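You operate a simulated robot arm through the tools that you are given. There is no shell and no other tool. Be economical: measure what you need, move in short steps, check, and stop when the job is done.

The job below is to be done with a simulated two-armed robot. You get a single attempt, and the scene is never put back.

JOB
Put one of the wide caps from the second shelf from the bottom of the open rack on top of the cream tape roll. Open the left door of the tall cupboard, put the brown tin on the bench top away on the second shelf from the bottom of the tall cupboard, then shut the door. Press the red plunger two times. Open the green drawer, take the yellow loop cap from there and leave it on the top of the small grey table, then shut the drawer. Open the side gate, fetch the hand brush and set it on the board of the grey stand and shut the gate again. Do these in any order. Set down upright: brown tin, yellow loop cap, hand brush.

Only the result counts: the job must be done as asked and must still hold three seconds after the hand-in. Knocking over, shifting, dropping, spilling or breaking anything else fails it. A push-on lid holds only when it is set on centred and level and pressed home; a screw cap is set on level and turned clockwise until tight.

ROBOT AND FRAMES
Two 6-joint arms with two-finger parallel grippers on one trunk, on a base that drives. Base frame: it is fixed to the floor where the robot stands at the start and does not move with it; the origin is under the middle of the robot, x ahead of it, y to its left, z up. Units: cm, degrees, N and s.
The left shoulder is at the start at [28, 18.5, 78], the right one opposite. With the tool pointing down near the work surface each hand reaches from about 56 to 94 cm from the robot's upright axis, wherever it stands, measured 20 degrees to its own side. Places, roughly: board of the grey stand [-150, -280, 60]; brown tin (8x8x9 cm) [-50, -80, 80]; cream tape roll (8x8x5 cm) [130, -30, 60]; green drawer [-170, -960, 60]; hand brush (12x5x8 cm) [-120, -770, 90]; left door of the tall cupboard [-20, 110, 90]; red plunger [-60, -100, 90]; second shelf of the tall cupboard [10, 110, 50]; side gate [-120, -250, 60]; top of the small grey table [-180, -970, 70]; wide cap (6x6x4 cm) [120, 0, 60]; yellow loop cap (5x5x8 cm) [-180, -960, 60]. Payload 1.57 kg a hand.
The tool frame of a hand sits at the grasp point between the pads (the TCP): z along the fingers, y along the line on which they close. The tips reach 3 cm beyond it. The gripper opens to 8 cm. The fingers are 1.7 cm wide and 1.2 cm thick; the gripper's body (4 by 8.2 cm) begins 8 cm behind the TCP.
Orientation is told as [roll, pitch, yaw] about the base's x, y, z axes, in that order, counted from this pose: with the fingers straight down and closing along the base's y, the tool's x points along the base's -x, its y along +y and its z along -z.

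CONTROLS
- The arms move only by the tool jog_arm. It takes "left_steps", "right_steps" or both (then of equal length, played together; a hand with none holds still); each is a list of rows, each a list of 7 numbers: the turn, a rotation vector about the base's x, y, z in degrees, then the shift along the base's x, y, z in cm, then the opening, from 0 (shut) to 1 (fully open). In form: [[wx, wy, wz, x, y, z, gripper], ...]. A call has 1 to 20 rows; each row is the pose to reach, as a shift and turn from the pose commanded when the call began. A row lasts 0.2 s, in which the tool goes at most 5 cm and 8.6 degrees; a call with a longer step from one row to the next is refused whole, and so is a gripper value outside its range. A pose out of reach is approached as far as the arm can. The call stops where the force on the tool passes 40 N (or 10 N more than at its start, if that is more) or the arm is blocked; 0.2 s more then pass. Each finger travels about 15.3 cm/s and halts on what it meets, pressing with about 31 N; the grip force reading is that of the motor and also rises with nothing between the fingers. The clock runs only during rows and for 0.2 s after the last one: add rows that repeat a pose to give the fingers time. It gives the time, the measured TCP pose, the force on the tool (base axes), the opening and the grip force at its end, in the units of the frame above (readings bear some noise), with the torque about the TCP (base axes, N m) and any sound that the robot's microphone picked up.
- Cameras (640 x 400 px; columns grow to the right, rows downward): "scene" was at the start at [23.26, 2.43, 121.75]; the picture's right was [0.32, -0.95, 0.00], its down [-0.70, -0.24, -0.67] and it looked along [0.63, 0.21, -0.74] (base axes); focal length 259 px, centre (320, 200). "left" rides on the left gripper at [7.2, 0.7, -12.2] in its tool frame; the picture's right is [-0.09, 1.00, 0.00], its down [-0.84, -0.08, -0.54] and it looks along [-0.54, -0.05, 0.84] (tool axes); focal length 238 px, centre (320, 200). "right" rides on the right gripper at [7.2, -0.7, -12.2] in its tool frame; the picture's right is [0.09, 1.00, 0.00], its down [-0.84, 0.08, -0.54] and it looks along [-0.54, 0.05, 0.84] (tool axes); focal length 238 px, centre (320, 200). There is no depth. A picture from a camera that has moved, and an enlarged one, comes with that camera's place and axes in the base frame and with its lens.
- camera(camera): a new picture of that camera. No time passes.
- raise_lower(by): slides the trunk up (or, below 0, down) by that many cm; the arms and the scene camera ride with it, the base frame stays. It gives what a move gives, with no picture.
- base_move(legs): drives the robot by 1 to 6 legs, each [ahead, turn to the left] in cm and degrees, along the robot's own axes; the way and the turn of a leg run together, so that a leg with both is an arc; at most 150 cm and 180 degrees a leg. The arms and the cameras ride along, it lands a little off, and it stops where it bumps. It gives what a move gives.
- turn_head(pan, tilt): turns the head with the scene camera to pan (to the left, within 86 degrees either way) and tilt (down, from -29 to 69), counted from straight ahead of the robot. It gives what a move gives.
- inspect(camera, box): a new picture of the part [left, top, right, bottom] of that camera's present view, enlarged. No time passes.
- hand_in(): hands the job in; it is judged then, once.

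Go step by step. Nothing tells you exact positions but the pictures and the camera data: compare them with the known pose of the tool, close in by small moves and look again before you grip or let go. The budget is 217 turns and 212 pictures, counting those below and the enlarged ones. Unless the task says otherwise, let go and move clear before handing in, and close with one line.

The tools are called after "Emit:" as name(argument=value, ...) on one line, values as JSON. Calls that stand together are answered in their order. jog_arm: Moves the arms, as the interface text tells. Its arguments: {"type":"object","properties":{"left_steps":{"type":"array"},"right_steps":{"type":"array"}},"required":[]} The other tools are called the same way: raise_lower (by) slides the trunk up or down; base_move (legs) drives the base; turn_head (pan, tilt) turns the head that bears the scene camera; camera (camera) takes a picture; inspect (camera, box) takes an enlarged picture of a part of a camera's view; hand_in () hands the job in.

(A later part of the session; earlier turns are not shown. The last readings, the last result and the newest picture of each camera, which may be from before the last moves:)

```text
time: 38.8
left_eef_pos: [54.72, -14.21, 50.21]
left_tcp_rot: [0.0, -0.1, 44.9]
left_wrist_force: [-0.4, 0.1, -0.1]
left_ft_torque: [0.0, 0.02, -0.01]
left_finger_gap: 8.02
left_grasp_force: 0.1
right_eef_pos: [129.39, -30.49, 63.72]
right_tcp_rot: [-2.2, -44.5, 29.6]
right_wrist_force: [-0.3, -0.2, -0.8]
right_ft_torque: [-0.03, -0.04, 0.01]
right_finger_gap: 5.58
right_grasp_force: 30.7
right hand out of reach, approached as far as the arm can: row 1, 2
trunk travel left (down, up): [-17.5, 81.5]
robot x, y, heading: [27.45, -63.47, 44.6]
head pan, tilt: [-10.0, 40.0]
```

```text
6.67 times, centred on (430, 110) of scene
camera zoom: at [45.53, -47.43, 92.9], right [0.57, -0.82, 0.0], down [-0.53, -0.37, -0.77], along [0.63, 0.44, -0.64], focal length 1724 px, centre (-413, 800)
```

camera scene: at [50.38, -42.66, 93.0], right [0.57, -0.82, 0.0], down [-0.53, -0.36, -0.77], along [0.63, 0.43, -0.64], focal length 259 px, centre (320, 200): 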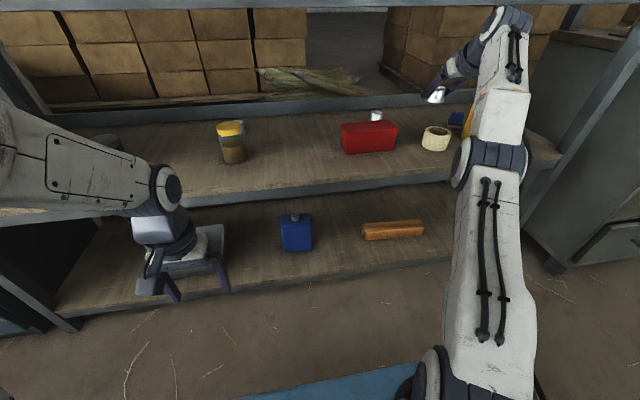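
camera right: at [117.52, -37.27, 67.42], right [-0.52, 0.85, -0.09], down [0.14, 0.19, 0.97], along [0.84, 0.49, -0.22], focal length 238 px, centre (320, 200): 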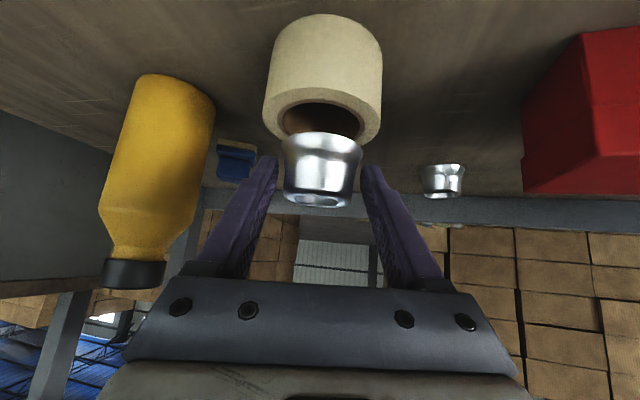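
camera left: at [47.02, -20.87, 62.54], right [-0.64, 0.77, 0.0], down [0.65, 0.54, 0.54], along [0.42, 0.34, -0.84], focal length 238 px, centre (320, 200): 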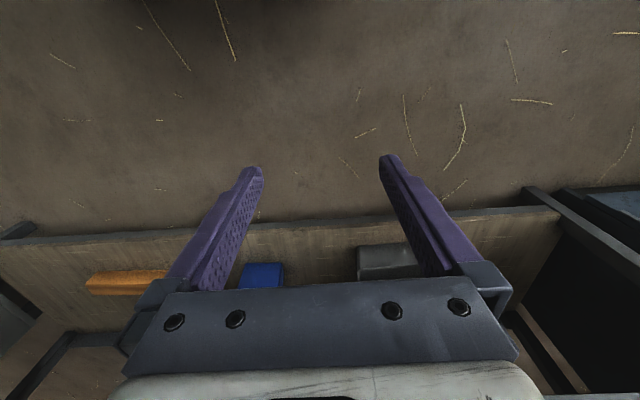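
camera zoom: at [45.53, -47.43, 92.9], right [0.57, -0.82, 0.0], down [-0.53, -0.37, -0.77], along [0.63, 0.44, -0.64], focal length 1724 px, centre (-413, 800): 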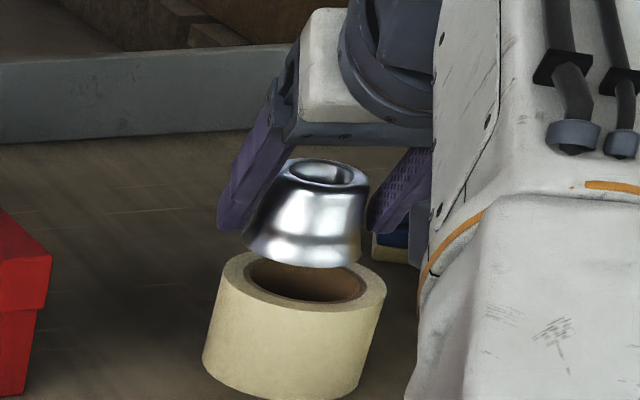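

Laterally the cap is over the roll but about 1 cm too far out; a 1 cm base move back corrects that.

Emit:
base_move(legs=[[-1, 0]])

Emit:
jog_arm(right_steps=[[0, 0, 0, 0, 0, -0.7, 0.3]])

Emit:
camera(camera="right")

Emit:
inspect(camera="scene", box=[390, 80, 470, 140])

```text
time: 39.6
left_eef_pos: [53.85, -15.0, 50.27]
left_tcp_rot: [0.0, 0.1, 45.0]
left_wrist_force: [-0.6, -0.3, -0.1]
left_ft_torque: [0.04, -0.02, 0.0]
left_finger_gap: 8.0
left_grasp_force: 0.1
right_eef_pos: [128.49, -31.19, 63.71]
right_tcp_rot: [-2.2, -44.4, 29.3]
right_wrist_force: [0.0, 0.4, -1.3]
right_ft_torque: [-0.01, 0.02, 0.04]
right_finger_gap: 5.64
right_grasp_force: 30.9
trunk travel left (down, up): [-17.5, 81.5]
robot x, y, heading: [26.47, -63.95, 44.7]
head pan, tilt: [-10.0, 40.0]
```

```text
time: 40.0
left_eef_pos: [54.03, -14.81, 50.31]
left_tcp_rot: [-0.1, -0.1, 44.9]
left_wrist_force: [-0.1, -0.5, -0.6]
left_ft_torque: [0.0, -0.07, 0.01]
left_finger_gap: 8.0
left_grasp_force: 0.1
right_eef_pos: [128.65, -31.05, 63.26]
right_tcp_rot: [-2.2, -44.5, 29.5]
right_wrist_force: [0.7, 0.8, 0.2]
right_ft_torque: [0.02, -0.01, 0.04]
right_finger_gap: 5.61
right_grasp_force: 31.7
trunk travel left (down, up): [-17.5, 81.5]
robot x, y, heading: [26.57, -64.29, 44.7]
head pan, tilt: [-10.0, 40.0]
```

```text
177 pictures are left
camera right: at [117.0, -37.9, 66.84], right [-0.52, 0.85, -0.09], down [0.14, 0.19, 0.97], along [0.84, 0.49, -0.22], focal length 238 px, centre (320, 200)
```

right: 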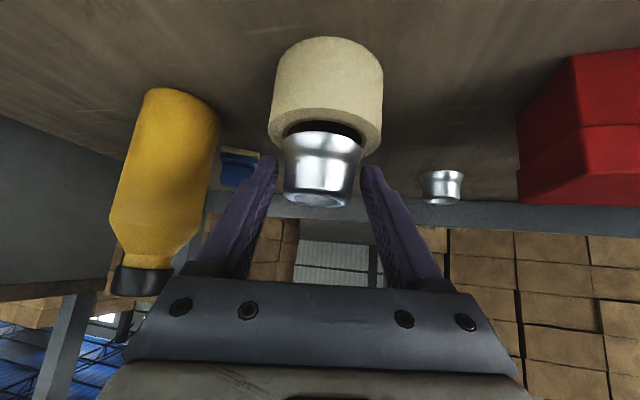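

```text
6.67 times, centred on (430, 110) of scene
camera zoom: at [44.81, -48.14, 92.9], right [0.57, -0.82, 0.0], down [-0.53, -0.37, -0.77], along [0.63, 0.44, -0.64], focal length 1724 px, centre (-413, 800)
```

zoom: 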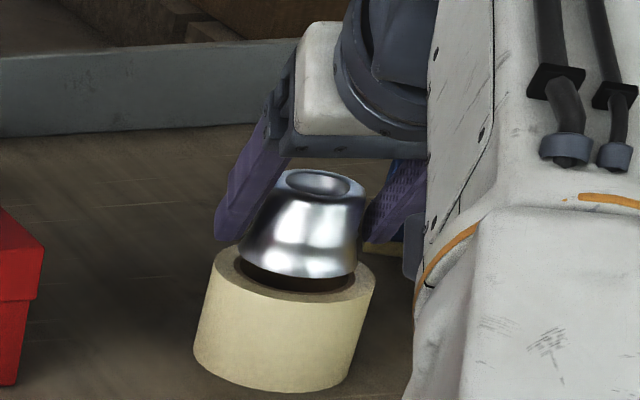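

Emit:
jog_arm(right_steps=[[0, 0, 0, -0.2, -0.1, -0.3, 0.3], [0, 0, 0, -0.2, -0.1, -0.6, 0.3]])

Emit:
camera(camera="right")

Emit:
inspect(camera="scene", box=[390, 80, 470, 140])

```text
time: 40.6
left_eef_pos: [53.89, -15.04, 50.26]
left_tcp_rot: [0.0, 0.0, 44.8]
left_wrist_force: [0.6, -0.8, -0.2]
left_ft_torque: [0.03, -0.04, 0.0]
left_finger_gap: 7.99
left_grasp_force: 0.1
right_eef_pos: [128.91, -31.13, 62.68]
right_tcp_rot: [-2.3, -44.3, 29.4]
right_wrist_force: [0.4, 0.0, -0.1]
right_ft_torque: [-0.02, 0.01, 0.01]
right_finger_gap: 5.6
right_grasp_force: 30.9
right hand out of reach, approached as far as the arm can: row 1, 2
trunk travel left (down, up): [-17.5, 81.5]
robot x, y, heading: [26.91, -64.09, 44.6]
head pan, tilt: [-10.0, 40.0]
```

```text
175 pictures are left
camera right: at [117.12, -37.85, 66.39], right [-0.52, 0.85, -0.09], down [0.14, 0.19, 0.97], along [0.84, 0.49, -0.22], focal length 238 px, centre (320, 200)
```

right: 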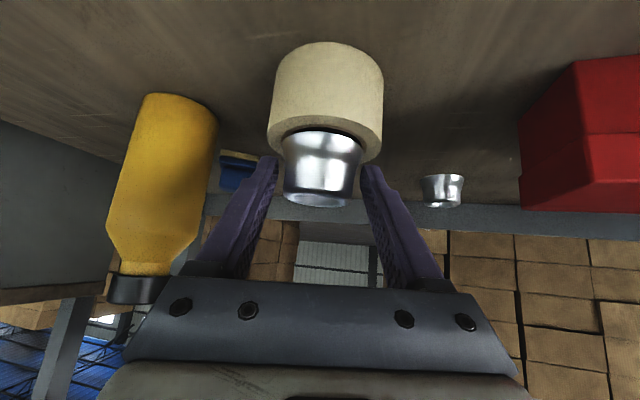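

```text
6.67 times, centred on (430, 110) of scene
camera zoom: at [44.81, -48.14, 92.9], right [0.57, -0.82, 0.0], down [-0.53, -0.37, -0.77], along [0.63, 0.44, -0.64], focal length 1724 px, centre (-413, 800)
```

zoom: 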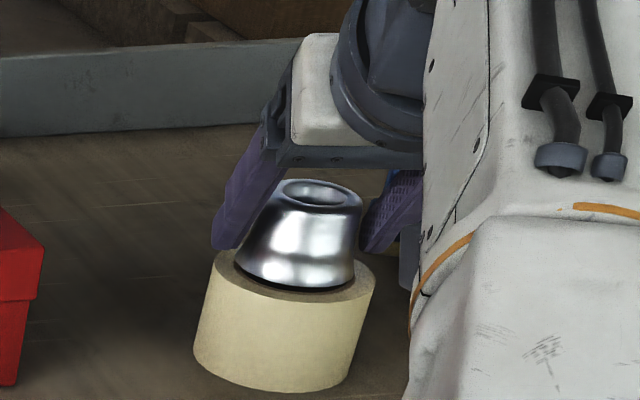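

Emit:
jog_arm(right_steps=[[0, 0, 0, -0.2, 0, -0.25, 0.3], [0, 0, 0, -0.2, 0, -0.5, 0.3]])

Emit:
inspect(camera="scene", box=[390, 80, 470, 140])

```text
time: 41.2
left_eef_pos: [53.88, -14.89, 50.4]
left_tcp_rot: [0.0, -0.1, 44.9]
left_wrist_force: [-0.5, -0.6, 0.4]
left_ft_torque: [0.0, -0.02, -0.01]
left_finger_gap: 7.99
left_grasp_force: 0.2
right_eef_pos: [128.94, -31.02, 62.59]
right_tcp_rot: [-2.3, -44.6, 29.6]
right_wrist_force: [-2.2, -3.3, 6.7]
right_ft_torque: [-0.14, -0.14, -0.07]
right_finger_gap: 5.6
right_grasp_force: 30.8
right hand out of reach, approached as far as the arm can: row 1, 2
trunk travel left (down, up): [-17.5, 81.5]
robot x, y, heading: [26.84, -63.97, 44.7]
head pan, tilt: [-10.0, 40.0]
```

```text
6.67 times, centred on (430, 110) of scene
camera zoom: at [44.78, -48.15, 92.92], right [0.57, -0.82, 0.0], down [-0.53, -0.37, -0.77], along [0.63, 0.44, -0.64], focal length 1724 px, centre (-413, 800)
```

zoom: 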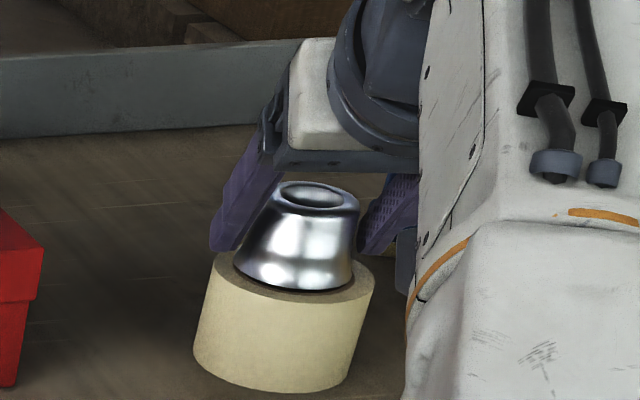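

Force shows contact with the roll and the cap sits centred. I'll open and lift away.

Emit:
jog_arm(right_steps=[[0, 0, 0, 0, 0, 0.1, 0.9], [0, 0, 0, 0, 0, 0.1, 1], [0, 0, 0, 0, 0, 0.1, 1], [0, 0, 0, 0, 0, 2.5, 1], [0, 0, 0, 0, 0, 5, 1], [0, 0, 0, 0, 0, 7, 1]])

Emit:
inspect(camera="scene", box=[390, 80, 470, 140])

Emit:
camera(camera="right")

```text
time: 42.6
left_eef_pos: [54.02, -14.89, 50.28]
left_tcp_rot: [0.0, 0.0, 45.0]
left_wrist_force: [0.1, 0.1, -0.8]
left_ft_torque: [0.01, 0.04, -0.01]
left_finger_gap: 8.01
left_grasp_force: 0.2
right_eef_pos: [127.02, -31.8, 68.36]
right_tcp_rot: [-2.2, -44.5, 29.5]
right_wrist_force: [-0.6, -0.1, 0.3]
right_ft_torque: [0.03, -0.02, -0.03]
right_finger_gap: 7.98
right_grasp_force: 0.0
right hand out of reach, approached as far as the arm can: row 4, 5, 6
trunk travel left (down, up): [-17.5, 81.5]
robot x, y, heading: [26.66, -64.36, 44.6]
head pan, tilt: [-10.0, 40.0]
```

```text
6.67 times, centred on (430, 110) of scene
camera zoom: at [44.82, -48.14, 92.89], right [0.57, -0.82, 0.0], down [-0.53, -0.37, -0.77], along [0.63, 0.44, -0.64], focal length 1724 px, centre (-413, 800)
```

zoom: 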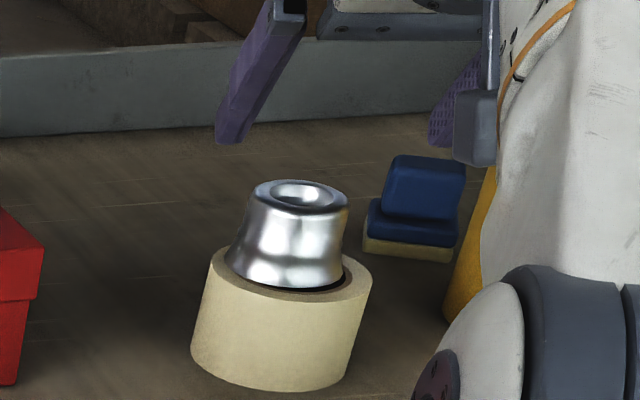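

```text
171 pictures are left
camera right: at [115.23, -38.57, 72.0], right [-0.52, 0.85, -0.09], down [0.14, 0.19, 0.97], along [0.84, 0.49, -0.22], focal length 238 px, centre (320, 200)
```

right: 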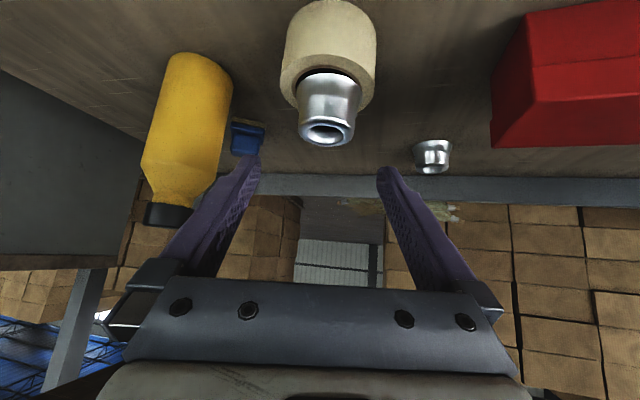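

Emit:
inspect(camera="right", box=[270, 0, 390, 160])

Emit:
inspect(camera="scene", box=[408, 103, 440, 143])

```text
2.50 times, centred on (330, 80) of right
camera zoom: at [115.23, -38.57, 72.0], right [-0.52, 0.85, -0.09], down [0.14, 0.19, 0.97], along [0.84, 0.49, -0.22], focal length 596 px, centre (295, 500)
```

zoom: 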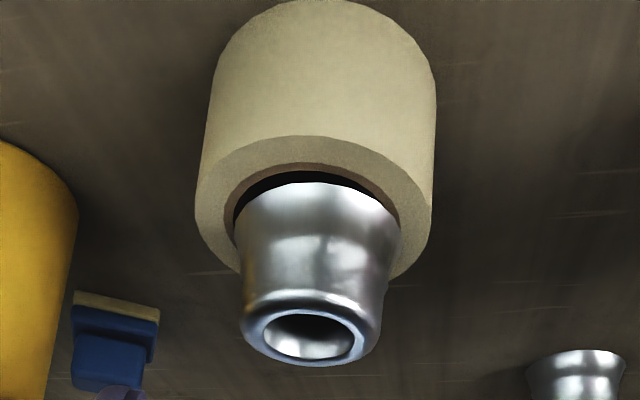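

```text
10.00 times, centred on (424, 123) of scene
camera zoom: at [44.82, -48.14, 92.89], right [0.57, -0.82, 0.0], down [-0.53, -0.37, -0.77], along [0.63, 0.44, -0.64], focal length 2586 px, centre (-720, 970)
```

zoom: 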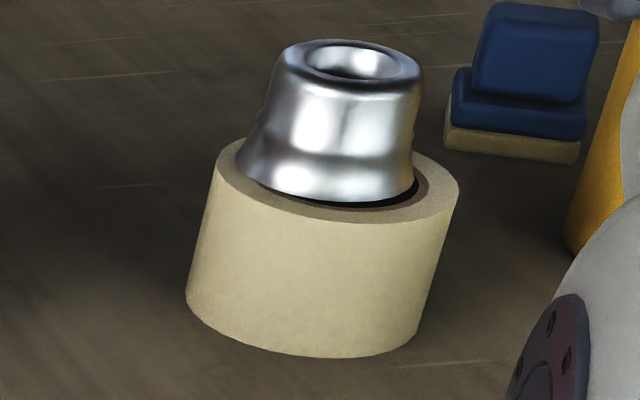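

The cap rests on the roll but about 1 cm too far back. I'll re-grip it and bring it nearer to centre.

Emit:
jog_arm(right_steps=[[0, 0, 0, 0.9, 0.3, -2, 1], [0, 0, 0, 1.9, 0.7, -4, 1], [0, 0, 0, 1.9, 0.7, -5.6, 1]])

Emit:
camera(camera="right")

```text
time: 43.4
left_eef_pos: [53.98, -14.92, 50.31]
left_tcp_rot: [-0.1, 0.1, 44.9]
left_wrist_force: [0.4, -0.5, 0.3]
left_ft_torque: [-0.04, -0.04, -0.01]
left_finger_gap: 8.0
left_grasp_force: 0.1
right_eef_pos: [128.89, -31.05, 62.76]
right_tcp_rot: [-2.3, -44.7, 29.4]
right_wrist_force: [-0.1, 0.2, 0.0]
right_ft_torque: [-0.01, -0.02, 0.01]
right_finger_gap: 8.02
right_grasp_force: 0.1
trunk travel left (down, up): [-17.5, 81.5]
robot x, y, heading: [26.81, -63.97, 44.6]
head pan, tilt: [-10.0, 40.0]
```

```text
168 pictures are left
camera right: at [117.09, -37.89, 66.38], right [-0.52, 0.85, -0.09], down [0.14, 0.19, 0.97], along [0.84, 0.49, -0.22], focal length 238 px, centre (320, 200)
```

right: 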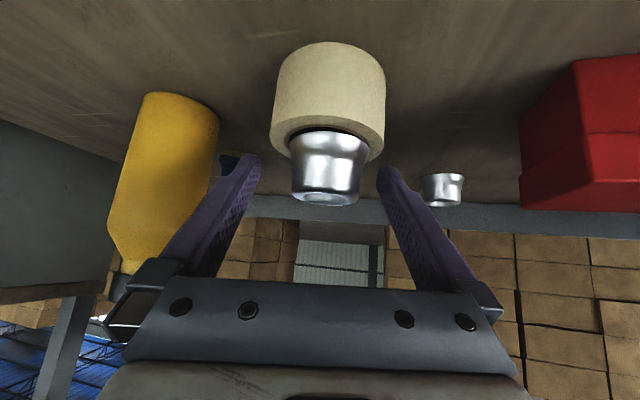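

Emit:
jog_arm(right_steps=[[0, 0, 0, 0, 0, 0, 0.5], [0, 0, 0, 0, 0, 0, 0.3], [0, 0, 0, 0, 0, 0, 0.3], [0, 0, 0, 0, 0, 0.8, 0.3]])

Emit:
base_move(legs=[[-1.2, 0]])

Emit:
camera(camera="right")

Emit:
inspect(camera="scene", box=[390, 80, 470, 140])

```text
time: 44.4
left_eef_pos: [53.96, -14.96, 50.18]
left_tcp_rot: [0.0, -0.1, 44.9]
left_wrist_force: [-0.5, 0.4, 0.1]
left_ft_torque: [0.03, 0.01, -0.01]
left_finger_gap: 8.0
left_grasp_force: 0.0
right_eef_pos: [128.89, -31.23, 63.45]
right_tcp_rot: [-2.2, -44.4, 29.4]
right_wrist_force: [-0.1, -0.4, 0.1]
right_ft_torque: [-0.03, 0.0, -0.01]
right_finger_gap: 5.13
right_grasp_force: 30.4
trunk travel left (down, up): [-17.5, 81.5]
robot x, y, heading: [26.46, -63.92, 44.6]
head pan, tilt: [-10.0, 40.0]
```

```text
time: 45.1
left_eef_pos: [52.98, -15.8, 50.36]
left_tcp_rot: [-0.1, 0.1, 44.9]
left_wrist_force: [0.1, 1.0, -0.5]
left_ft_torque: [-0.01, 0.0, 0.01]
left_finger_gap: 8.0
left_grasp_force: 0.1
right_eef_pos: [128.01, -31.94, 63.58]
right_tcp_rot: [-2.2, -44.6, 29.4]
right_wrist_force: [0.0, -1.4, -0.1]
right_ft_torque: [0.01, 0.02, -0.02]
right_finger_gap: 5.16
right_grasp_force: 31.4
trunk travel left (down, up): [-17.5, 81.5]
robot x, y, heading: [25.51, -64.83, 44.7]
head pan, tilt: [-10.0, 40.0]
```

```text
167 pictures are left
camera right: at [116.23, -38.72, 67.19], right [-0.52, 0.85, -0.09], down [0.14, 0.19, 0.97], along [0.84, 0.49, -0.22], focal length 238 px, centre (320, 200)
```

right: 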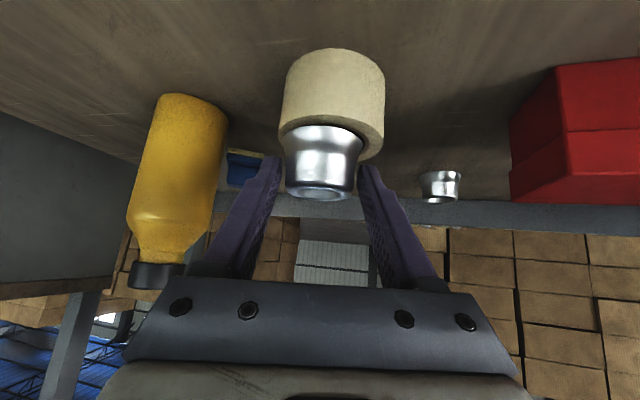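

```text
6.67 times, centred on (430, 110) of scene
camera zoom: at [43.95, -48.99, 92.9], right [0.57, -0.82, 0.0], down [-0.53, -0.37, -0.77], along [0.63, 0.44, -0.64], focal length 1724 px, centre (-413, 800)
```

zoom: 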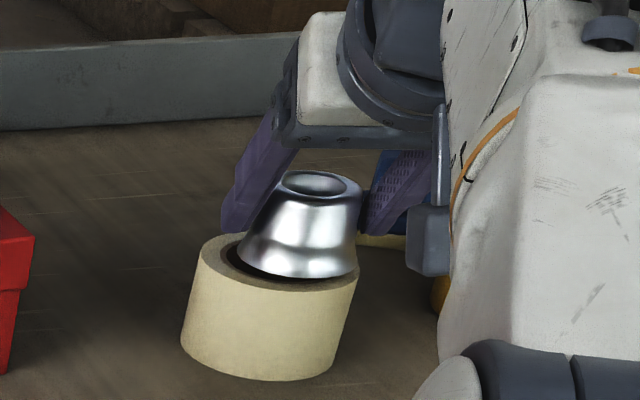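

Emit:
jog_arm(right_steps=[[0, 0, 0, 0, 0.85, 0, 0.3], [0, 0, 0, 0, 0.85, -0.4, 0.3]])

Emit:
camera(camera="right")

Emit:
inspect(camera="scene", box=[390, 80, 470, 140])

```text
time: 45.7
left_eef_pos: [53.14, -15.71, 50.29]
left_tcp_rot: [0.0, 0.0, 44.9]
left_wrist_force: [1.0, -0.2, 1.3]
left_ft_torque: [0.01, 0.03, 0.04]
left_finger_gap: 7.97
left_grasp_force: 0.1
right_eef_pos: [127.79, -31.0, 63.07]
right_tcp_rot: [-2.3, -44.7, 29.2]
right_wrist_force: [-0.2, -0.4, 0.2]
right_ft_torque: [-0.01, 0.02, 0.01]
right_finger_gap: 5.12
right_grasp_force: 31.0
right hand out of reach, approached as far as the arm can: row 1
trunk travel left (down, up): [-17.5, 81.5]
robot x, y, heading: [25.77, -65.27, 44.5]
head pan, tilt: [-10.0, 40.0]
```

```text
165 pictures are left
camera right: at [116.16, -37.84, 66.76], right [-0.52, 0.85, -0.09], down [0.14, 0.19, 0.97], along [0.84, 0.49, -0.22], focal length 238 px, centre (320, 200)
```

right: 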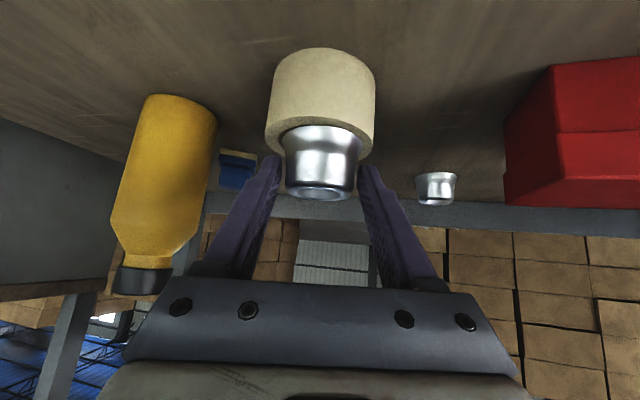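

```text
6.67 times, centred on (430, 110) of scene
camera zoom: at [43.95, -48.99, 92.9], right [0.57, -0.82, 0.0], down [-0.53, -0.37, -0.77], along [0.63, 0.44, -0.64], focal length 1724 px, centre (-413, 800)
```

zoom: 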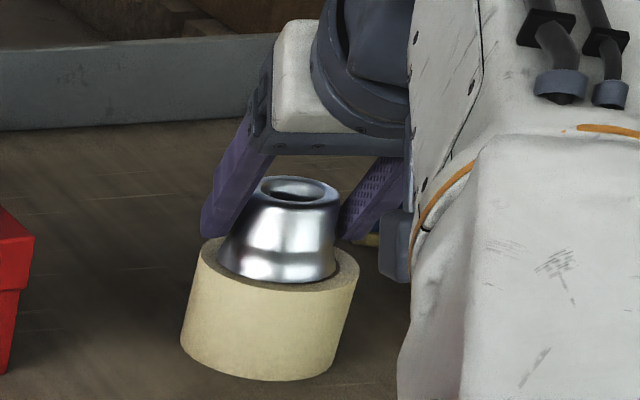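

Now well centred. Lower to contact and release.

Emit:
jog_arm(right_steps=[[0, 0, 0, 0, 0, -0.25, 0.3], [0, 0, 0, 0, 0, -0.45, 0.3]])

Emit:
inspect(camera="scene", box=[390, 80, 470, 140])

```text
time: 46.3
left_eef_pos: [52.99, -15.73, 50.35]
left_tcp_rot: [0.0, 0.0, 44.9]
left_wrist_force: [-0.1, -0.2, -0.6]
left_ft_torque: [0.05, -0.03, -0.02]
left_finger_gap: 7.99
left_grasp_force: 0.2
right_eef_pos: [128.01, -31.01, 63.1]
right_tcp_rot: [-2.3, -44.8, 29.5]
right_wrist_force: [-0.5, 0.1, 9.4]
right_ft_torque: [0.29, -0.02, 0.03]
right_finger_gap: 5.14
right_grasp_force: 30.8
trunk travel left (down, up): [-17.5, 81.5]
robot x, y, heading: [25.72, -64.79, 44.6]
head pan, tilt: [-10.0, 40.0]
```

```text
6.67 times, centred on (430, 110) of scene
camera zoom: at [43.92, -48.99, 92.93], right [0.57, -0.82, 0.0], down [-0.53, -0.37, -0.77], along [0.63, 0.44, -0.64], focal length 1724 px, centre (-413, 800)
```

zoom: 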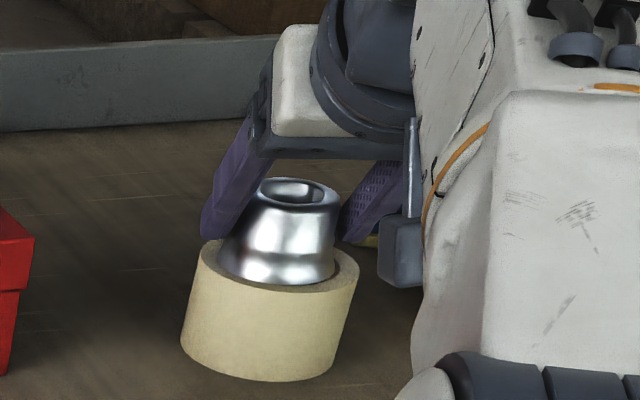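

Emit:
jog_arm(right_steps=[[0, 0, 0, 0, 0, 0.15, 0.6], [0, 0, 0, 0, 0, 0.15, 0.68], [0, 0, 0, 0, 0, 0.15, 0.75], [0, 0, 0, 0, 0, 0.15, 0.85], [0, 0, 0, 0, 0, 0.15, 1], [0, 0, 0, 0, 0, 0.15, 1], [0, 0, 0, -0.5, -0.2, 2.5, 1], [0, 0, 0, -1, -0.5, 5, 1], [0, 0, 0, -2, -1, 7, 1]])

Emit:
inspect(camera="scene", box=[390, 80, 470, 140])

Emit:
inspect(camera="right", box=[260, 0, 400, 160])

```text
time: 48.3
left_eef_pos: [53.16, -15.76, 50.31]
left_tcp_rot: [0.0, -0.1, 44.9]
left_wrist_force: [-0.2, 0.0, -0.7]
left_ft_torque: [-0.02, 0.01, 0.01]
left_finger_gap: 7.97
left_grasp_force: 0.1
right_eef_pos: [125.52, -32.43, 69.41]
right_tcp_rot: [-2.1, -44.5, 29.5]
right_wrist_force: [-0.6, -1.0, -0.2]
right_ft_torque: [-0.02, 0.02, 0.0]
right_finger_gap: 7.98
right_grasp_force: 0.0
right hand out of reach, approached as far as the arm can: row 7, 8, 9
trunk travel left (down, up): [-17.5, 81.5]
robot x, y, heading: [25.74, -65.05, 44.8]
head pan, tilt: [-10.0, 40.0]
```

```text
6.67 times, centred on (430, 110) of scene
camera zoom: at [43.97, -48.98, 92.89], right [0.57, -0.82, 0.0], down [-0.53, -0.37, -0.77], along [0.63, 0.44, -0.64], focal length 1724 px, centre (-413, 800)
```

zoom: 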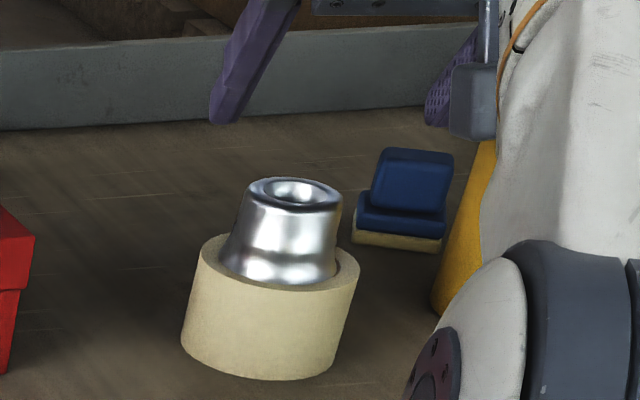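

```text
2.50 times, centred on (330, 80) of right
camera zoom: at [113.73, -39.13, 73.01], right [-0.52, 0.85, -0.09], down [0.14, 0.19, 0.97], along [0.84, 0.49, -0.22], focal length 596 px, centre (295, 500)
```

zoom: 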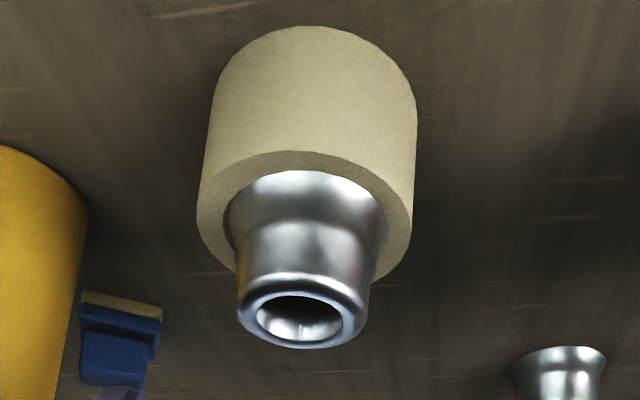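

The cap now sits level and centred on the roll. I'll withdraw the hand by swinging the tool back to vertical outside the rack.

Emit:
jog_arm(right_steps=[[-3.7, 6.5, 0, -2.2, -1.2, -1, 1], [-7.4, 13, 0, -4.5, -2.5, -2.5, 1], [-11.1, 19.5, 0, -7, -4, -4, 1], [-14.7, 26.1, 0, -9.7, -5.5, -5, 1], [-18.4, 32.6, 0, -12.5, -7.1, -6, 1], [-22, 39, 0, -15.4, -8.7, -6, 1]])

Emit:
camera(camera="scene")

```text
time: 49.7
left_eef_pos: [53.13, -15.8, 50.33]
left_tcp_rot: [0.0, 0.0, 45.0]
left_wrist_force: [0.5, -0.1, 0.4]
left_ft_torque: [0.01, 0.01, -0.04]
left_finger_gap: 7.99
left_grasp_force: 0.0
right_eef_pos: [110.19, -41.03, 63.36]
right_tcp_rot: [-2.2, 0.4, 29.4]
right_wrist_force: [0.8, -0.5, 0.1]
right_ft_torque: [-0.04, 0.0, 0.0]
right_finger_gap: 7.99
right_grasp_force: 0.0
trunk travel left (down, up): [-17.5, 81.5]
robot x, y, heading: [25.88, -64.86, 44.6]
head pan, tilt: [-10.0, 40.0]
```

```text
160 pictures are left
camera scene: at [43.96, -48.98, 92.9], right [0.57, -0.82, 0.0], down [-0.53, -0.37, -0.77], along [0.63, 0.44, -0.64], focal length 259 px, centre (320, 200)
```

scene: 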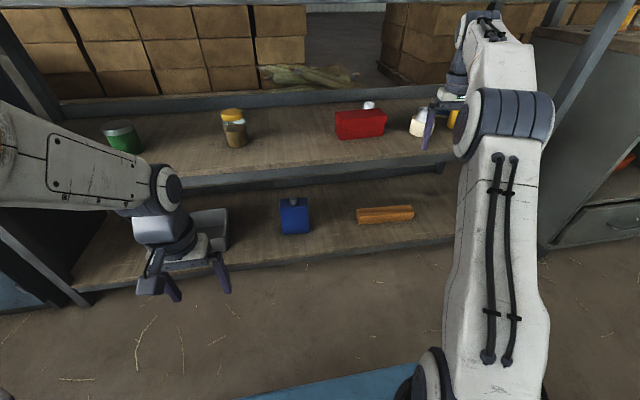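

Next I'll tuck the right arm, raise the trunk, and turn to look along the bench.

Emit:
jog_arm(right_steps=[[0, 0, 3, -4, -0.5, 0, 1], [0, 0, 6, -8, -1, 0, 1], [0, 0, 9, -12, -1.4, 0, 1], [0, 0, 12, -16, -1.7, 0, 1], [0, 0, 15, -19.5, -2, 0, 1], [0, 0, 15, -22, -2.2, 0, 1]])

Emit:
raise_lower(by=45)

Emit:
base_move(legs=[[0, -90]])

Emit:
turn_head(pan=-75, tilt=35)

Emit:
camera(camera="scene")

```text
time: 51.1
left_eef_pos: [53.09, -15.72, 50.23]
left_tcp_rot: [0.0, 0.1, 44.8]
left_wrist_force: [-0.2, 0.5, -0.8]
left_ft_torque: [0.01, -0.01, -0.01]
left_finger_gap: 8.01
left_grasp_force: 0.0
right_eef_pos: [88.05, -43.4, 63.53]
right_tcp_rot: [-2.2, 0.2, 44.5]
right_wrist_force: [-0.7, 0.0, 0.4]
right_ft_torque: [-0.01, 0.02, 0.0]
right_finger_gap: 8.02
right_grasp_force: 0.0
trunk travel left (down, up): [-17.5, 81.5]
robot x, y, heading: [25.88, -65.33, 44.7]
head pan, tilt: [-10.0, 40.0]
```

```text
refused: 45 is not a number from -40 to 40
```

```text
time: 55.3
left_eef_pos: [75.37, -91.99, 50.37]
left_tcp_rot: [0.0, 0.0, -44.8]
left_wrist_force: [-0.5, 0.1, 0.0]
left_ft_torque: [0.0, 0.03, 0.03]
left_finger_gap: 8.0
left_grasp_force: 0.1
right_eef_pos: [48.03, -127.11, 63.5]
right_tcp_rot: [-2.2, 0.3, -45.1]
right_wrist_force: [-1.0, 0.2, -0.2]
right_ft_torque: [0.0, -0.02, -0.04]
right_finger_gap: 8.01
right_grasp_force: 0.0
trunk travel left (down, up): [-17.5, 81.5]
robot x, y, heading: [25.8, -64.73, -44.5]
head pan, tilt: [-10.0, 40.0]
```

```text
time: 56.7
left_eef_pos: [75.15, -91.81, 50.28]
left_tcp_rot: [0.1, 0.1, -44.7]
left_wrist_force: [-0.8, 0.0, -0.5]
left_ft_torque: [-0.02, -0.02, 0.03]
left_finger_gap: 8.04
left_grasp_force: 0.0
right_eef_pos: [48.02, -127.12, 63.38]
right_tcp_rot: [-2.3, 0.2, -45.0]
right_wrist_force: [0.5, -0.3, 0.5]
right_ft_torque: [-0.02, 0.03, 0.0]
right_finger_gap: 8.01
right_grasp_force: 0.1
trunk travel left (down, up): [-17.5, 81.5]
robot x, y, heading: [25.67, -65.14, -44.7]
head pan, tilt: [-75.0, 35.0]
```

```text
159 pictures are left
camera scene: at [32.52, -84.01, 93.65], right [-0.87, 0.5, 0.0], down [0.29, 0.5, -0.82], along [-0.41, -0.71, -0.57], focal length 259 px, centre (320, 200)
```

scene: 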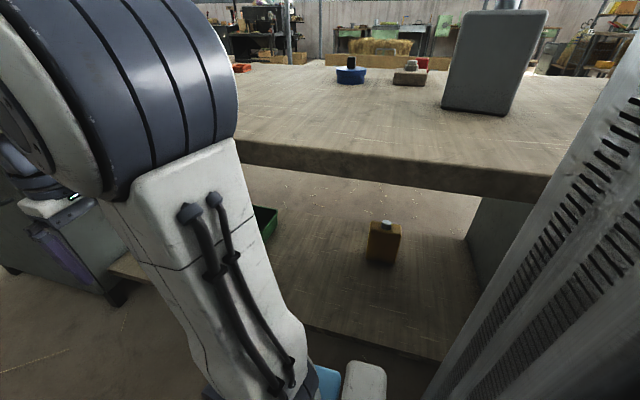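

The raise was refused (limit 40), but the turn went clear. The bench front runs parallel to the rack at about 77 cm behind the aisle line, so I'll raise the trunk now.

Emit:
raise_lower(by=40)

Emit:
turn_head(pan=-86, tilt=35)

Emit:
camera(camera="scene")

```text
time: 60.5
left_eef_pos: [75.29, -91.86, 90.23]
left_tcp_rot: [0.0, -0.1, -44.6]
left_wrist_force: [0.8, -0.4, 0.7]
left_ft_torque: [0.01, 0.01, 0.02]
left_finger_gap: 8.0
left_grasp_force: 0.0
right_eef_pos: [47.96, -127.07, 103.44]
right_tcp_rot: [-2.2, 0.3, -45.2]
right_wrist_force: [-0.3, 0.1, 0.3]
right_ft_torque: [0.01, 0.02, -0.02]
right_finger_gap: 8.04
right_grasp_force: 0.0
trunk travel left (down, up): [-57.5, 41.5]
robot x, y, heading: [25.66, -65.0, -45.2]
head pan, tilt: [-75.0, 35.0]
```

```text
time: 61.3
left_eef_pos: [75.23, -91.95, 90.27]
left_tcp_rot: [0.1, 0.0, -44.7]
left_wrist_force: [0.4, 0.5, 0.5]
left_ft_torque: [-0.03, -0.01, 0.03]
left_finger_gap: 8.0
left_grasp_force: 0.1
right_eef_pos: [47.99, -127.13, 103.45]
right_tcp_rot: [-2.2, 0.3, -45.1]
right_wrist_force: [0.1, 0.7, 0.2]
right_ft_torque: [0.01, 0.02, 0.04]
right_finger_gap: 7.99
right_grasp_force: 0.0
trunk travel left (down, up): [-57.5, 41.5]
robot x, y, heading: [25.58, -64.93, -44.9]
head pan, tilt: [-85.9, 35.0]
```

```text
158 pictures are left
camera scene: at [31.15, -83.04, 133.65], right [-0.76, 0.65, 0.0], down [0.38, 0.43, -0.82], along [-0.54, -0.62, -0.57], focal length 259 px, centre (320, 200)
```

scene: 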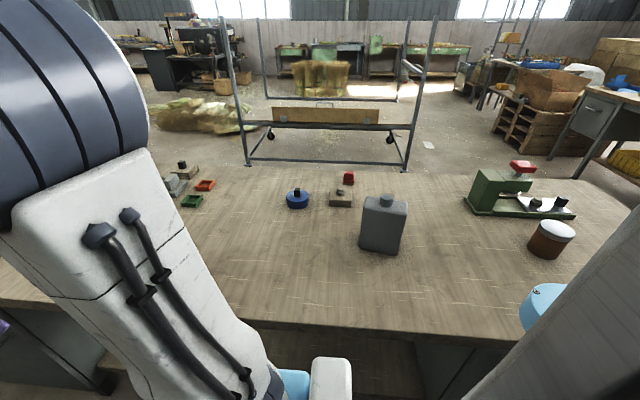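

On the bench I see the brown tin (~(-58,-79)) beside a green press with a red knob — the plunger. I'll raise a bit more, back up along the aisle and turn to face that part of the bench.

Emit:
raise_lower(by=22)

Emit:
base_move(legs=[[-34, 0]])

Emit:
base_move(legs=[[0, -90]])

Emit:
turn_head(pan=0, tilt=45)

Emit:
camera(camera="scene")

```text
time: 63.6
left_eef_pos: [75.08, -91.99, 112.15]
left_tcp_rot: [0.0, 0.0, -44.8]
left_wrist_force: [0.1, 0.1, -0.4]
left_ft_torque: [0.0, 0.01, 0.03]
left_finger_gap: 8.01
left_grasp_force: 0.1
right_eef_pos: [47.88, -127.13, 125.41]
right_tcp_rot: [-2.1, 0.2, -45.1]
right_wrist_force: [0.4, -0.3, -0.7]
right_ft_torque: [-0.01, -0.01, 0.0]
right_finger_gap: 7.99
right_grasp_force: 0.1
trunk travel left (down, up): [-79.5, 19.5]
robot x, y, heading: [26.05, -64.71, -44.7]
head pan, tilt: [-85.9, 35.0]
```

```text
time: 65.8
left_eef_pos: [51.04, -67.98, 112.3]
left_tcp_rot: [0.1, 0.0, -44.8]
left_wrist_force: [0.2, -0.7, -1.3]
left_ft_torque: [0.01, -0.02, 0.0]
left_finger_gap: 8.01
left_grasp_force: 0.1
right_eef_pos: [23.79, -102.96, 125.51]
right_tcp_rot: [-2.2, 0.3, -45.2]
right_wrist_force: [1.4, -0.1, -0.3]
right_ft_torque: [0.02, 0.01, 0.02]
right_finger_gap: 8.0
right_grasp_force: 0.2
trunk travel left (down, up): [-79.5, 19.5]
robot x, y, heading: [1.59, -41.0, -45.1]
head pan, tilt: [-85.9, 35.0]
```

```text
time: 68.0
left_eef_pos: [29.01, -90.2, 112.27]
left_tcp_rot: [0.0, 0.0, -77.5]
left_wrist_force: [0.1, 0.6, 0.4]
left_ft_torque: [0.01, -0.03, -0.01]
left_finger_gap: 8.02
left_grasp_force: 0.0
right_eef_pos: [-13.01, -105.08, 125.36]
right_tcp_rot: [-2.2, 0.3, -77.7]
right_wrist_force: [-0.3, -0.1, 0.4]
right_ft_torque: [-0.01, -0.03, 0.01]
right_finger_gap: 8.0
right_grasp_force: 0.0
trunk travel left (down, up): [-79.5, 19.5]
robot x, y, heading: [2.08, -40.93, -77.3]
head pan, tilt: [-85.9, 35.0]
stopped in leg 1: the robot was blocked; the commanded pose is now the measured one
```

```text
time: 69.6
left_eef_pos: [29.14, -90.27, 112.27]
left_tcp_rot: [0.0, 0.0, -77.3]
left_wrist_force: [-1.4, 0.2, -0.2]
left_ft_torque: [-0.01, -0.01, 0.0]
left_finger_gap: 7.98
left_grasp_force: 0.0
right_eef_pos: [-12.87, -105.1, 125.41]
right_tcp_rot: [-2.2, 0.3, -77.9]
right_wrist_force: [-1.2, -0.7, -0.2]
right_ft_torque: [0.03, -0.01, 0.0]
right_finger_gap: 7.98
right_grasp_force: 0.0
trunk travel left (down, up): [-79.5, 19.5]
robot x, y, heading: [2.4, -41.22, -77.5]
head pan, tilt: [0.0, 45.0]
```

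```text
157 pictures are left
camera scene: at [7.25, -64.47, 154.17], right [-0.98, -0.22, 0.0], down [-0.15, 0.69, -0.71], along [0.15, -0.69, -0.71], focal length 259 px, centre (320, 200)
```

scene: 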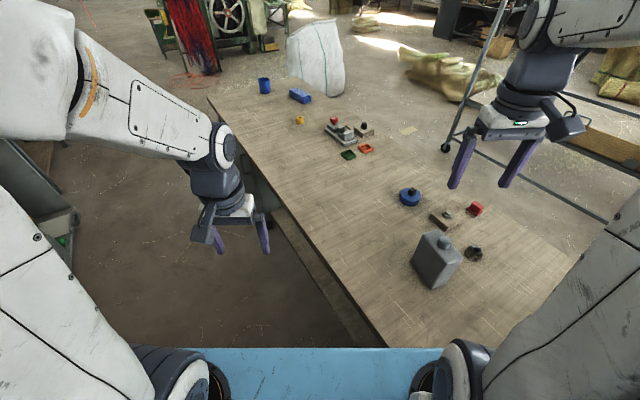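

The base's front corner touches the bench, so I need to be mid-aisle to turn. I'll back away diagonally, then turn to face the bench and use the left arm.

Emit:
base_move(legs=[[-30, 0], [0, -57.5]])

Emit:
camera(camera="scene")

```text
time: 74.2
left_eef_pos: [-31.77, -60.8, 112.24]
left_tcp_rot: [0.0, 0.0, -134.9]
left_wrist_force: [0.7, 0.0, 0.3]
left_ft_torque: [0.02, 0.0, -0.02]
left_finger_gap: 8.0
left_grasp_force: 0.0
right_eef_pos: [-66.76, -33.31, 125.39]
right_tcp_rot: [-2.3, 0.3, -135.5]
right_wrist_force: [0.0, 0.8, -0.8]
right_ft_torque: [0.0, -0.01, 0.05]
right_finger_gap: 7.99
right_grasp_force: 0.0
trunk travel left (down, up): [-79.5, 19.5]
robot x, y, heading: [-4.25, -11.6, -135.3]
head pan, tilt: [0.0, 45.0]
```

```text
156 pictures are left
camera scene: at [-21.71, -28.72, 154.17], right [-0.71, 0.71, 0.0], down [0.5, 0.5, -0.71], along [-0.5, -0.5, -0.71], focal length 259 px, centre (320, 200)
```

scene: 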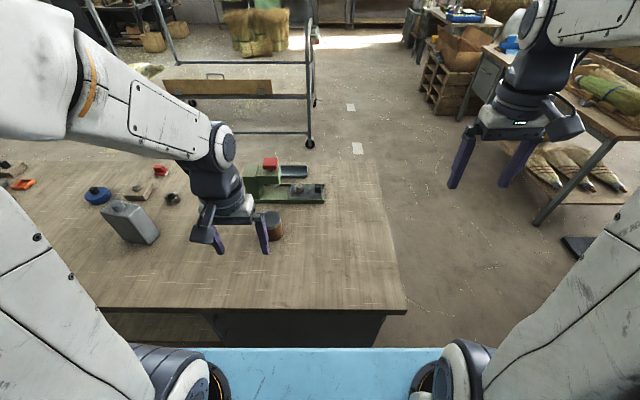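

Emit:
turn_head(pan=8, tilt=66)

Emit:
camera(camera="scene")

```text
time: 75.1
left_eef_pos: [-31.66, -60.77, 112.25]
left_tcp_rot: [0.0, 0.1, -135.1]
left_wrist_force: [-0.5, 0.4, 0.2]
left_ft_torque: [-0.03, 0.01, 0.01]
left_finger_gap: 7.99
left_grasp_force: 0.1
right_eef_pos: [-66.75, -33.35, 125.39]
right_tcp_rot: [-2.3, 0.3, -135.4]
right_wrist_force: [0.4, 0.2, 0.8]
right_ft_torque: [0.01, -0.06, -0.01]
right_finger_gap: 8.02
right_grasp_force: 0.0
trunk travel left (down, up): [-79.5, 19.5]
robot x, y, heading: [-4.43, -11.24, -135.2]
head pan, tilt: [8.0, 66.0]
```

```text
155 pictures are left
camera scene: at [-19.55, -27.72, 151.57], right [-0.8, 0.6, 0.0], down [0.55, 0.73, -0.41], along [-0.25, -0.32, -0.91], focal length 259 px, centre (320, 200)
```

scene: 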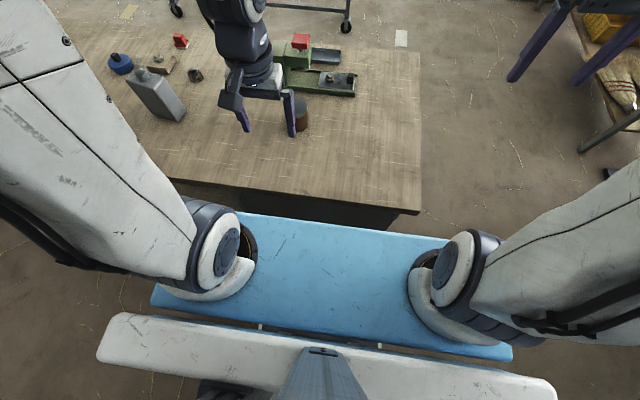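

The blue plate is the trunk at shoulder height, not the base, so there's room. I'll drive 12 cm toward the bench and look closely at the tin and press.

Emit:
base_move(legs=[[12, 0]])

Emit:
turn_head(pan=5, tilt=45)

Emit:
camera(camera="scene")

Emit:
camera(camera="left")

```text
time: 76.3
left_eef_pos: [-40.31, -69.39, 112.37]
left_tcp_rot: [-0.1, 0.0, -135.1]
left_wrist_force: [0.5, -0.1, 0.6]
left_ft_torque: [-0.01, 0.02, 0.0]
left_finger_gap: 8.0
left_grasp_force: 0.0
right_eef_pos: [-75.29, -41.73, 125.35]
right_tcp_rot: [-2.2, 0.3, -135.6]
right_wrist_force: [-0.8, 0.2, -0.3]
right_ft_torque: [0.01, -0.01, 0.02]
right_finger_gap: 7.98
right_grasp_force: 0.0
trunk travel left (down, up): [-79.5, 19.5]
robot x, y, heading: [-13.03, -20.3, -135.3]
head pan, tilt: [8.0, 66.0]
```

```text
time: 77.2
left_eef_pos: [-40.37, -69.42, 112.22]
left_tcp_rot: [0.0, 0.0, -135.1]
left_wrist_force: [0.4, 0.2, 0.2]
left_ft_torque: [-0.01, -0.03, 0.02]
left_finger_gap: 8.02
left_grasp_force: 0.1
right_eef_pos: [-75.27, -41.9, 125.4]
right_tcp_rot: [-2.2, 0.3, -135.5]
right_wrist_force: [0.3, 0.1, 0.3]
right_ft_torque: [0.0, 0.0, 0.02]
right_finger_gap: 7.99
right_grasp_force: 0.0
trunk travel left (down, up): [-79.5, 19.5]
robot x, y, heading: [-13.15, -20.28, -135.3]
head pan, tilt: [5.0, 45.0]
```

```text
154 pictures are left
camera scene: at [-29.86, -37.78, 154.17], right [-0.76, 0.65, 0.0], down [0.46, 0.54, -0.71], along [-0.46, -0.54, -0.71], focal length 259 px, centre (320, 200)
```

scene: 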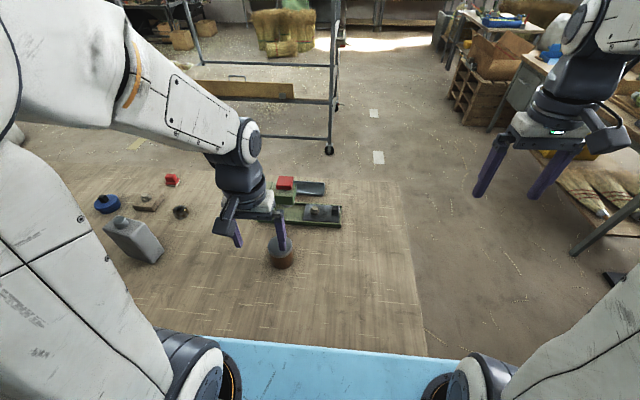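

```text
153 pictures are left
camera left: at [-34.95, -64.84, 124.53], right [0.64, -0.77, 0.0], down [-0.65, -0.54, 0.54], along [-0.42, -0.35, -0.84], focal length 238 px, centre (320, 200)
```

left: 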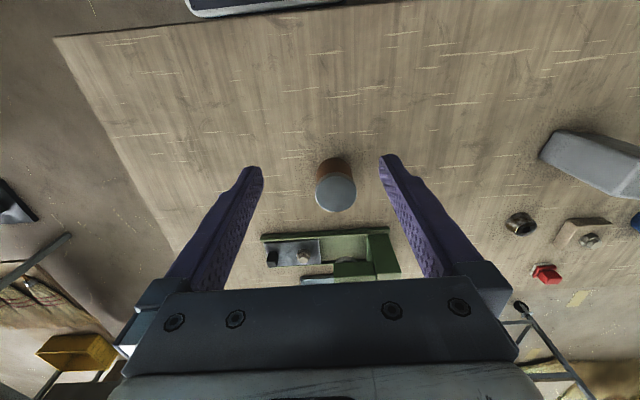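

Triangulation puts the red knob at about (-64,-96.6), top z≈96.5, and the tin at about (-52,-83.5). I'll bring the closed left hand above the knob first.

Emit:
jog_arm(left_steps=[[0, 0, 0, -3, -3.4, 0, 0.5], [0, 0, 0, -6, -6.8, 0, 0], [0, 0, 0, -9, -10.2, 0, 0], [0, 0, 0, -12, -13.6, -1, 0], [0, 0, 0, -15, -17, -2, 0], [0, 0, 0, -18, -20.4, -3, 0], [0, 0, 0, -21, -23.8, -4, 0], [0, 0, 0, -23.7, -27.2, -5, 0]])

Emit:
camera(camera="left")

Emit:
inspect(camera="scene", box=[200, 140, 360, 280])

```text
time: 79.0
left_eef_pos: [-63.52, -95.99, 107.13]
left_tcp_rot: [0.1, 0.1, -135.1]
left_wrist_force: [-0.2, 0.2, 0.6]
left_ft_torque: [-0.04, 0.02, 0.02]
left_finger_gap: 0.01
left_grasp_force: 20.9
left hand out of reach, approached as far as the arm can: row 8
right_eef_pos: [-75.4, -41.86, 125.54]
right_tcp_rot: [-2.2, 0.3, -135.4]
right_wrist_force: [0.3, 0.4, -0.6]
right_ft_torque: [-0.05, 0.05, 0.0]
right_finger_gap: 7.99
right_grasp_force: 0.1
trunk travel left (down, up): [-79.5, 19.5]
robot x, y, heading: [-13.19, -20.03, -135.4]
head pan, tilt: [5.0, 45.0]
```

```text
152 pictures are left
camera left: at [-58.1, -91.64, 119.52], right [0.64, -0.77, 0.0], down [-0.65, -0.54, 0.54], along [-0.42, -0.34, -0.84], focal length 238 px, centre (320, 200)
```

left: 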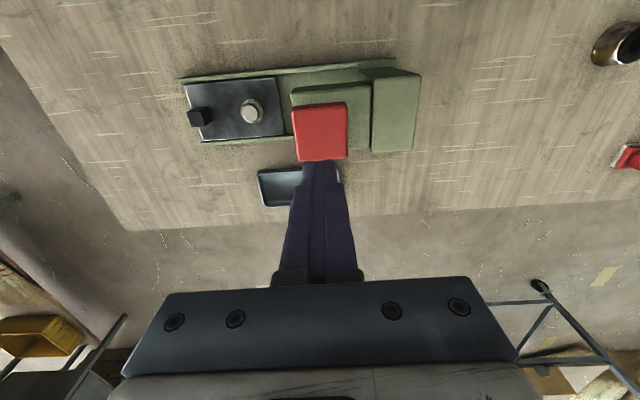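

```text
2.86 times, centred on (280, 210) of scene
camera zoom: at [-29.81, -37.71, 154.2], right [-0.76, 0.65, 0.0], down [0.46, 0.54, -0.71], along [-0.46, -0.54, -0.71], focal length 739 px, centre (434, 171)
```

zoom: 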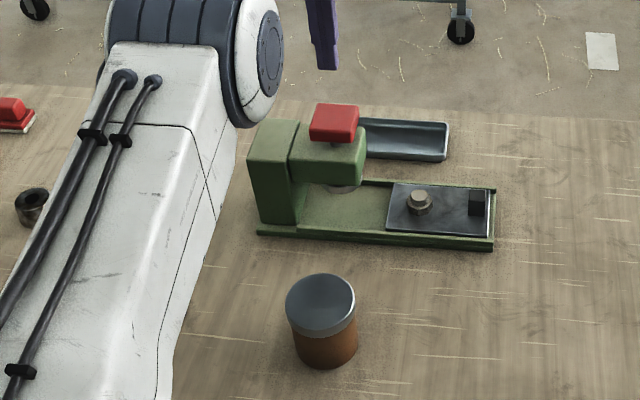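

The tip is right above the knob. Pressing down gently.

Emit:
jog_arm(left_steps=[[0, 0, 0, -0.2, -0.2, -2, 0], [0, 0, 0, -0.2, -0.2, -4, 0], [0, 0, 0, -0.2, -0.2, -6, 0], [0, 0, 0, -0.2, -0.2, -7, 0], [0, 0, 0, -0.2, -0.2, -8, 0]])

Emit:
camera(camera="left")

```text
time: 80.2
left_eef_pos: [-63.95, -96.49, 99.3]
left_tcp_rot: [0.0, -0.1, -135.1]
left_wrist_force: [0.7, 0.2, 4.7]
left_ft_torque: [0.03, -0.04, 0.02]
left_finger_gap: 0.03
left_grasp_force: 21.2
right_eef_pos: [-75.3, -41.89, 125.51]
right_tcp_rot: [-2.2, 0.4, -135.4]
right_wrist_force: [-0.3, 0.2, -1.3]
right_ft_torque: [0.0, 0.01, 0.01]
right_finger_gap: 7.99
right_grasp_force: 0.1
trunk travel left (down, up): [-79.5, 19.5]
robot x, y, heading: [-12.6, -20.41, -135.1]
head pan, tilt: [5.0, 45.0]
```

```text
150 pictures are left
camera left: at [-58.39, -91.86, 111.47], right [0.64, -0.77, 0.0], down [-0.65, -0.54, 0.54], along [-0.42, -0.35, -0.84], focal length 238 px, centre (320, 200)
```

left: 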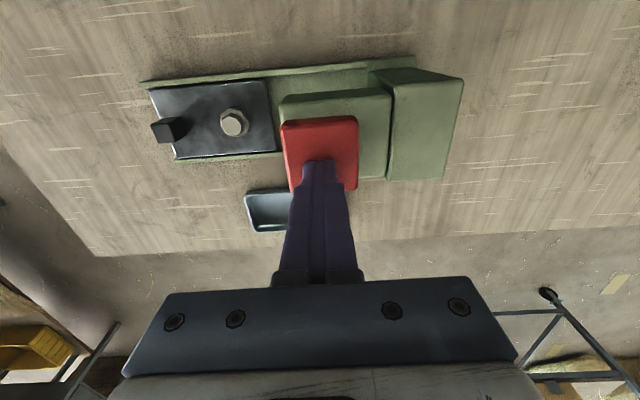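

Emit:
jog_arm(left_steps=[[0, 0, 0, 0, 0, -0.4, 0], [0, 0, 0, 0, 0, -0.8, 0], [0, 0, 0, 0, 0, -1.2, 0], [0, 0, 0, 0, 0, -1.6, 0], [0, 0, 0, 0, 0, -2, 0], [0, 0, 0, 0, 0, -2.4, 0]])

```text
time: 81.2
left_eef_pos: [-63.98, -96.41, 98.29]
left_tcp_rot: [0.0, -0.3, -135.1]
left_wrist_force: [5.8, 5.5, 16.1]
left_ft_torque: [0.28, -0.27, 0.0]
left_finger_gap: 0.02
left_grasp_force: 21.1
right_eef_pos: [-75.34, -41.77, 125.47]
right_tcp_rot: [-2.1, 0.2, -135.6]
right_wrist_force: [-0.1, 0.2, 0.0]
right_ft_torque: [0.0, 0.02, -0.02]
right_finger_gap: 8.02
right_grasp_force: 0.1
trunk travel left (down, up): [-79.5, 19.5]
robot x, y, heading: [-12.94, -20.48, -135.3]
head pan, tilt: [5.0, 45.0]
heard: click
stopped in row 5 (left hand): the force on the tool passed its limit at 44 N (the readings are from after the stop); the commanded pose is now the measured one
```

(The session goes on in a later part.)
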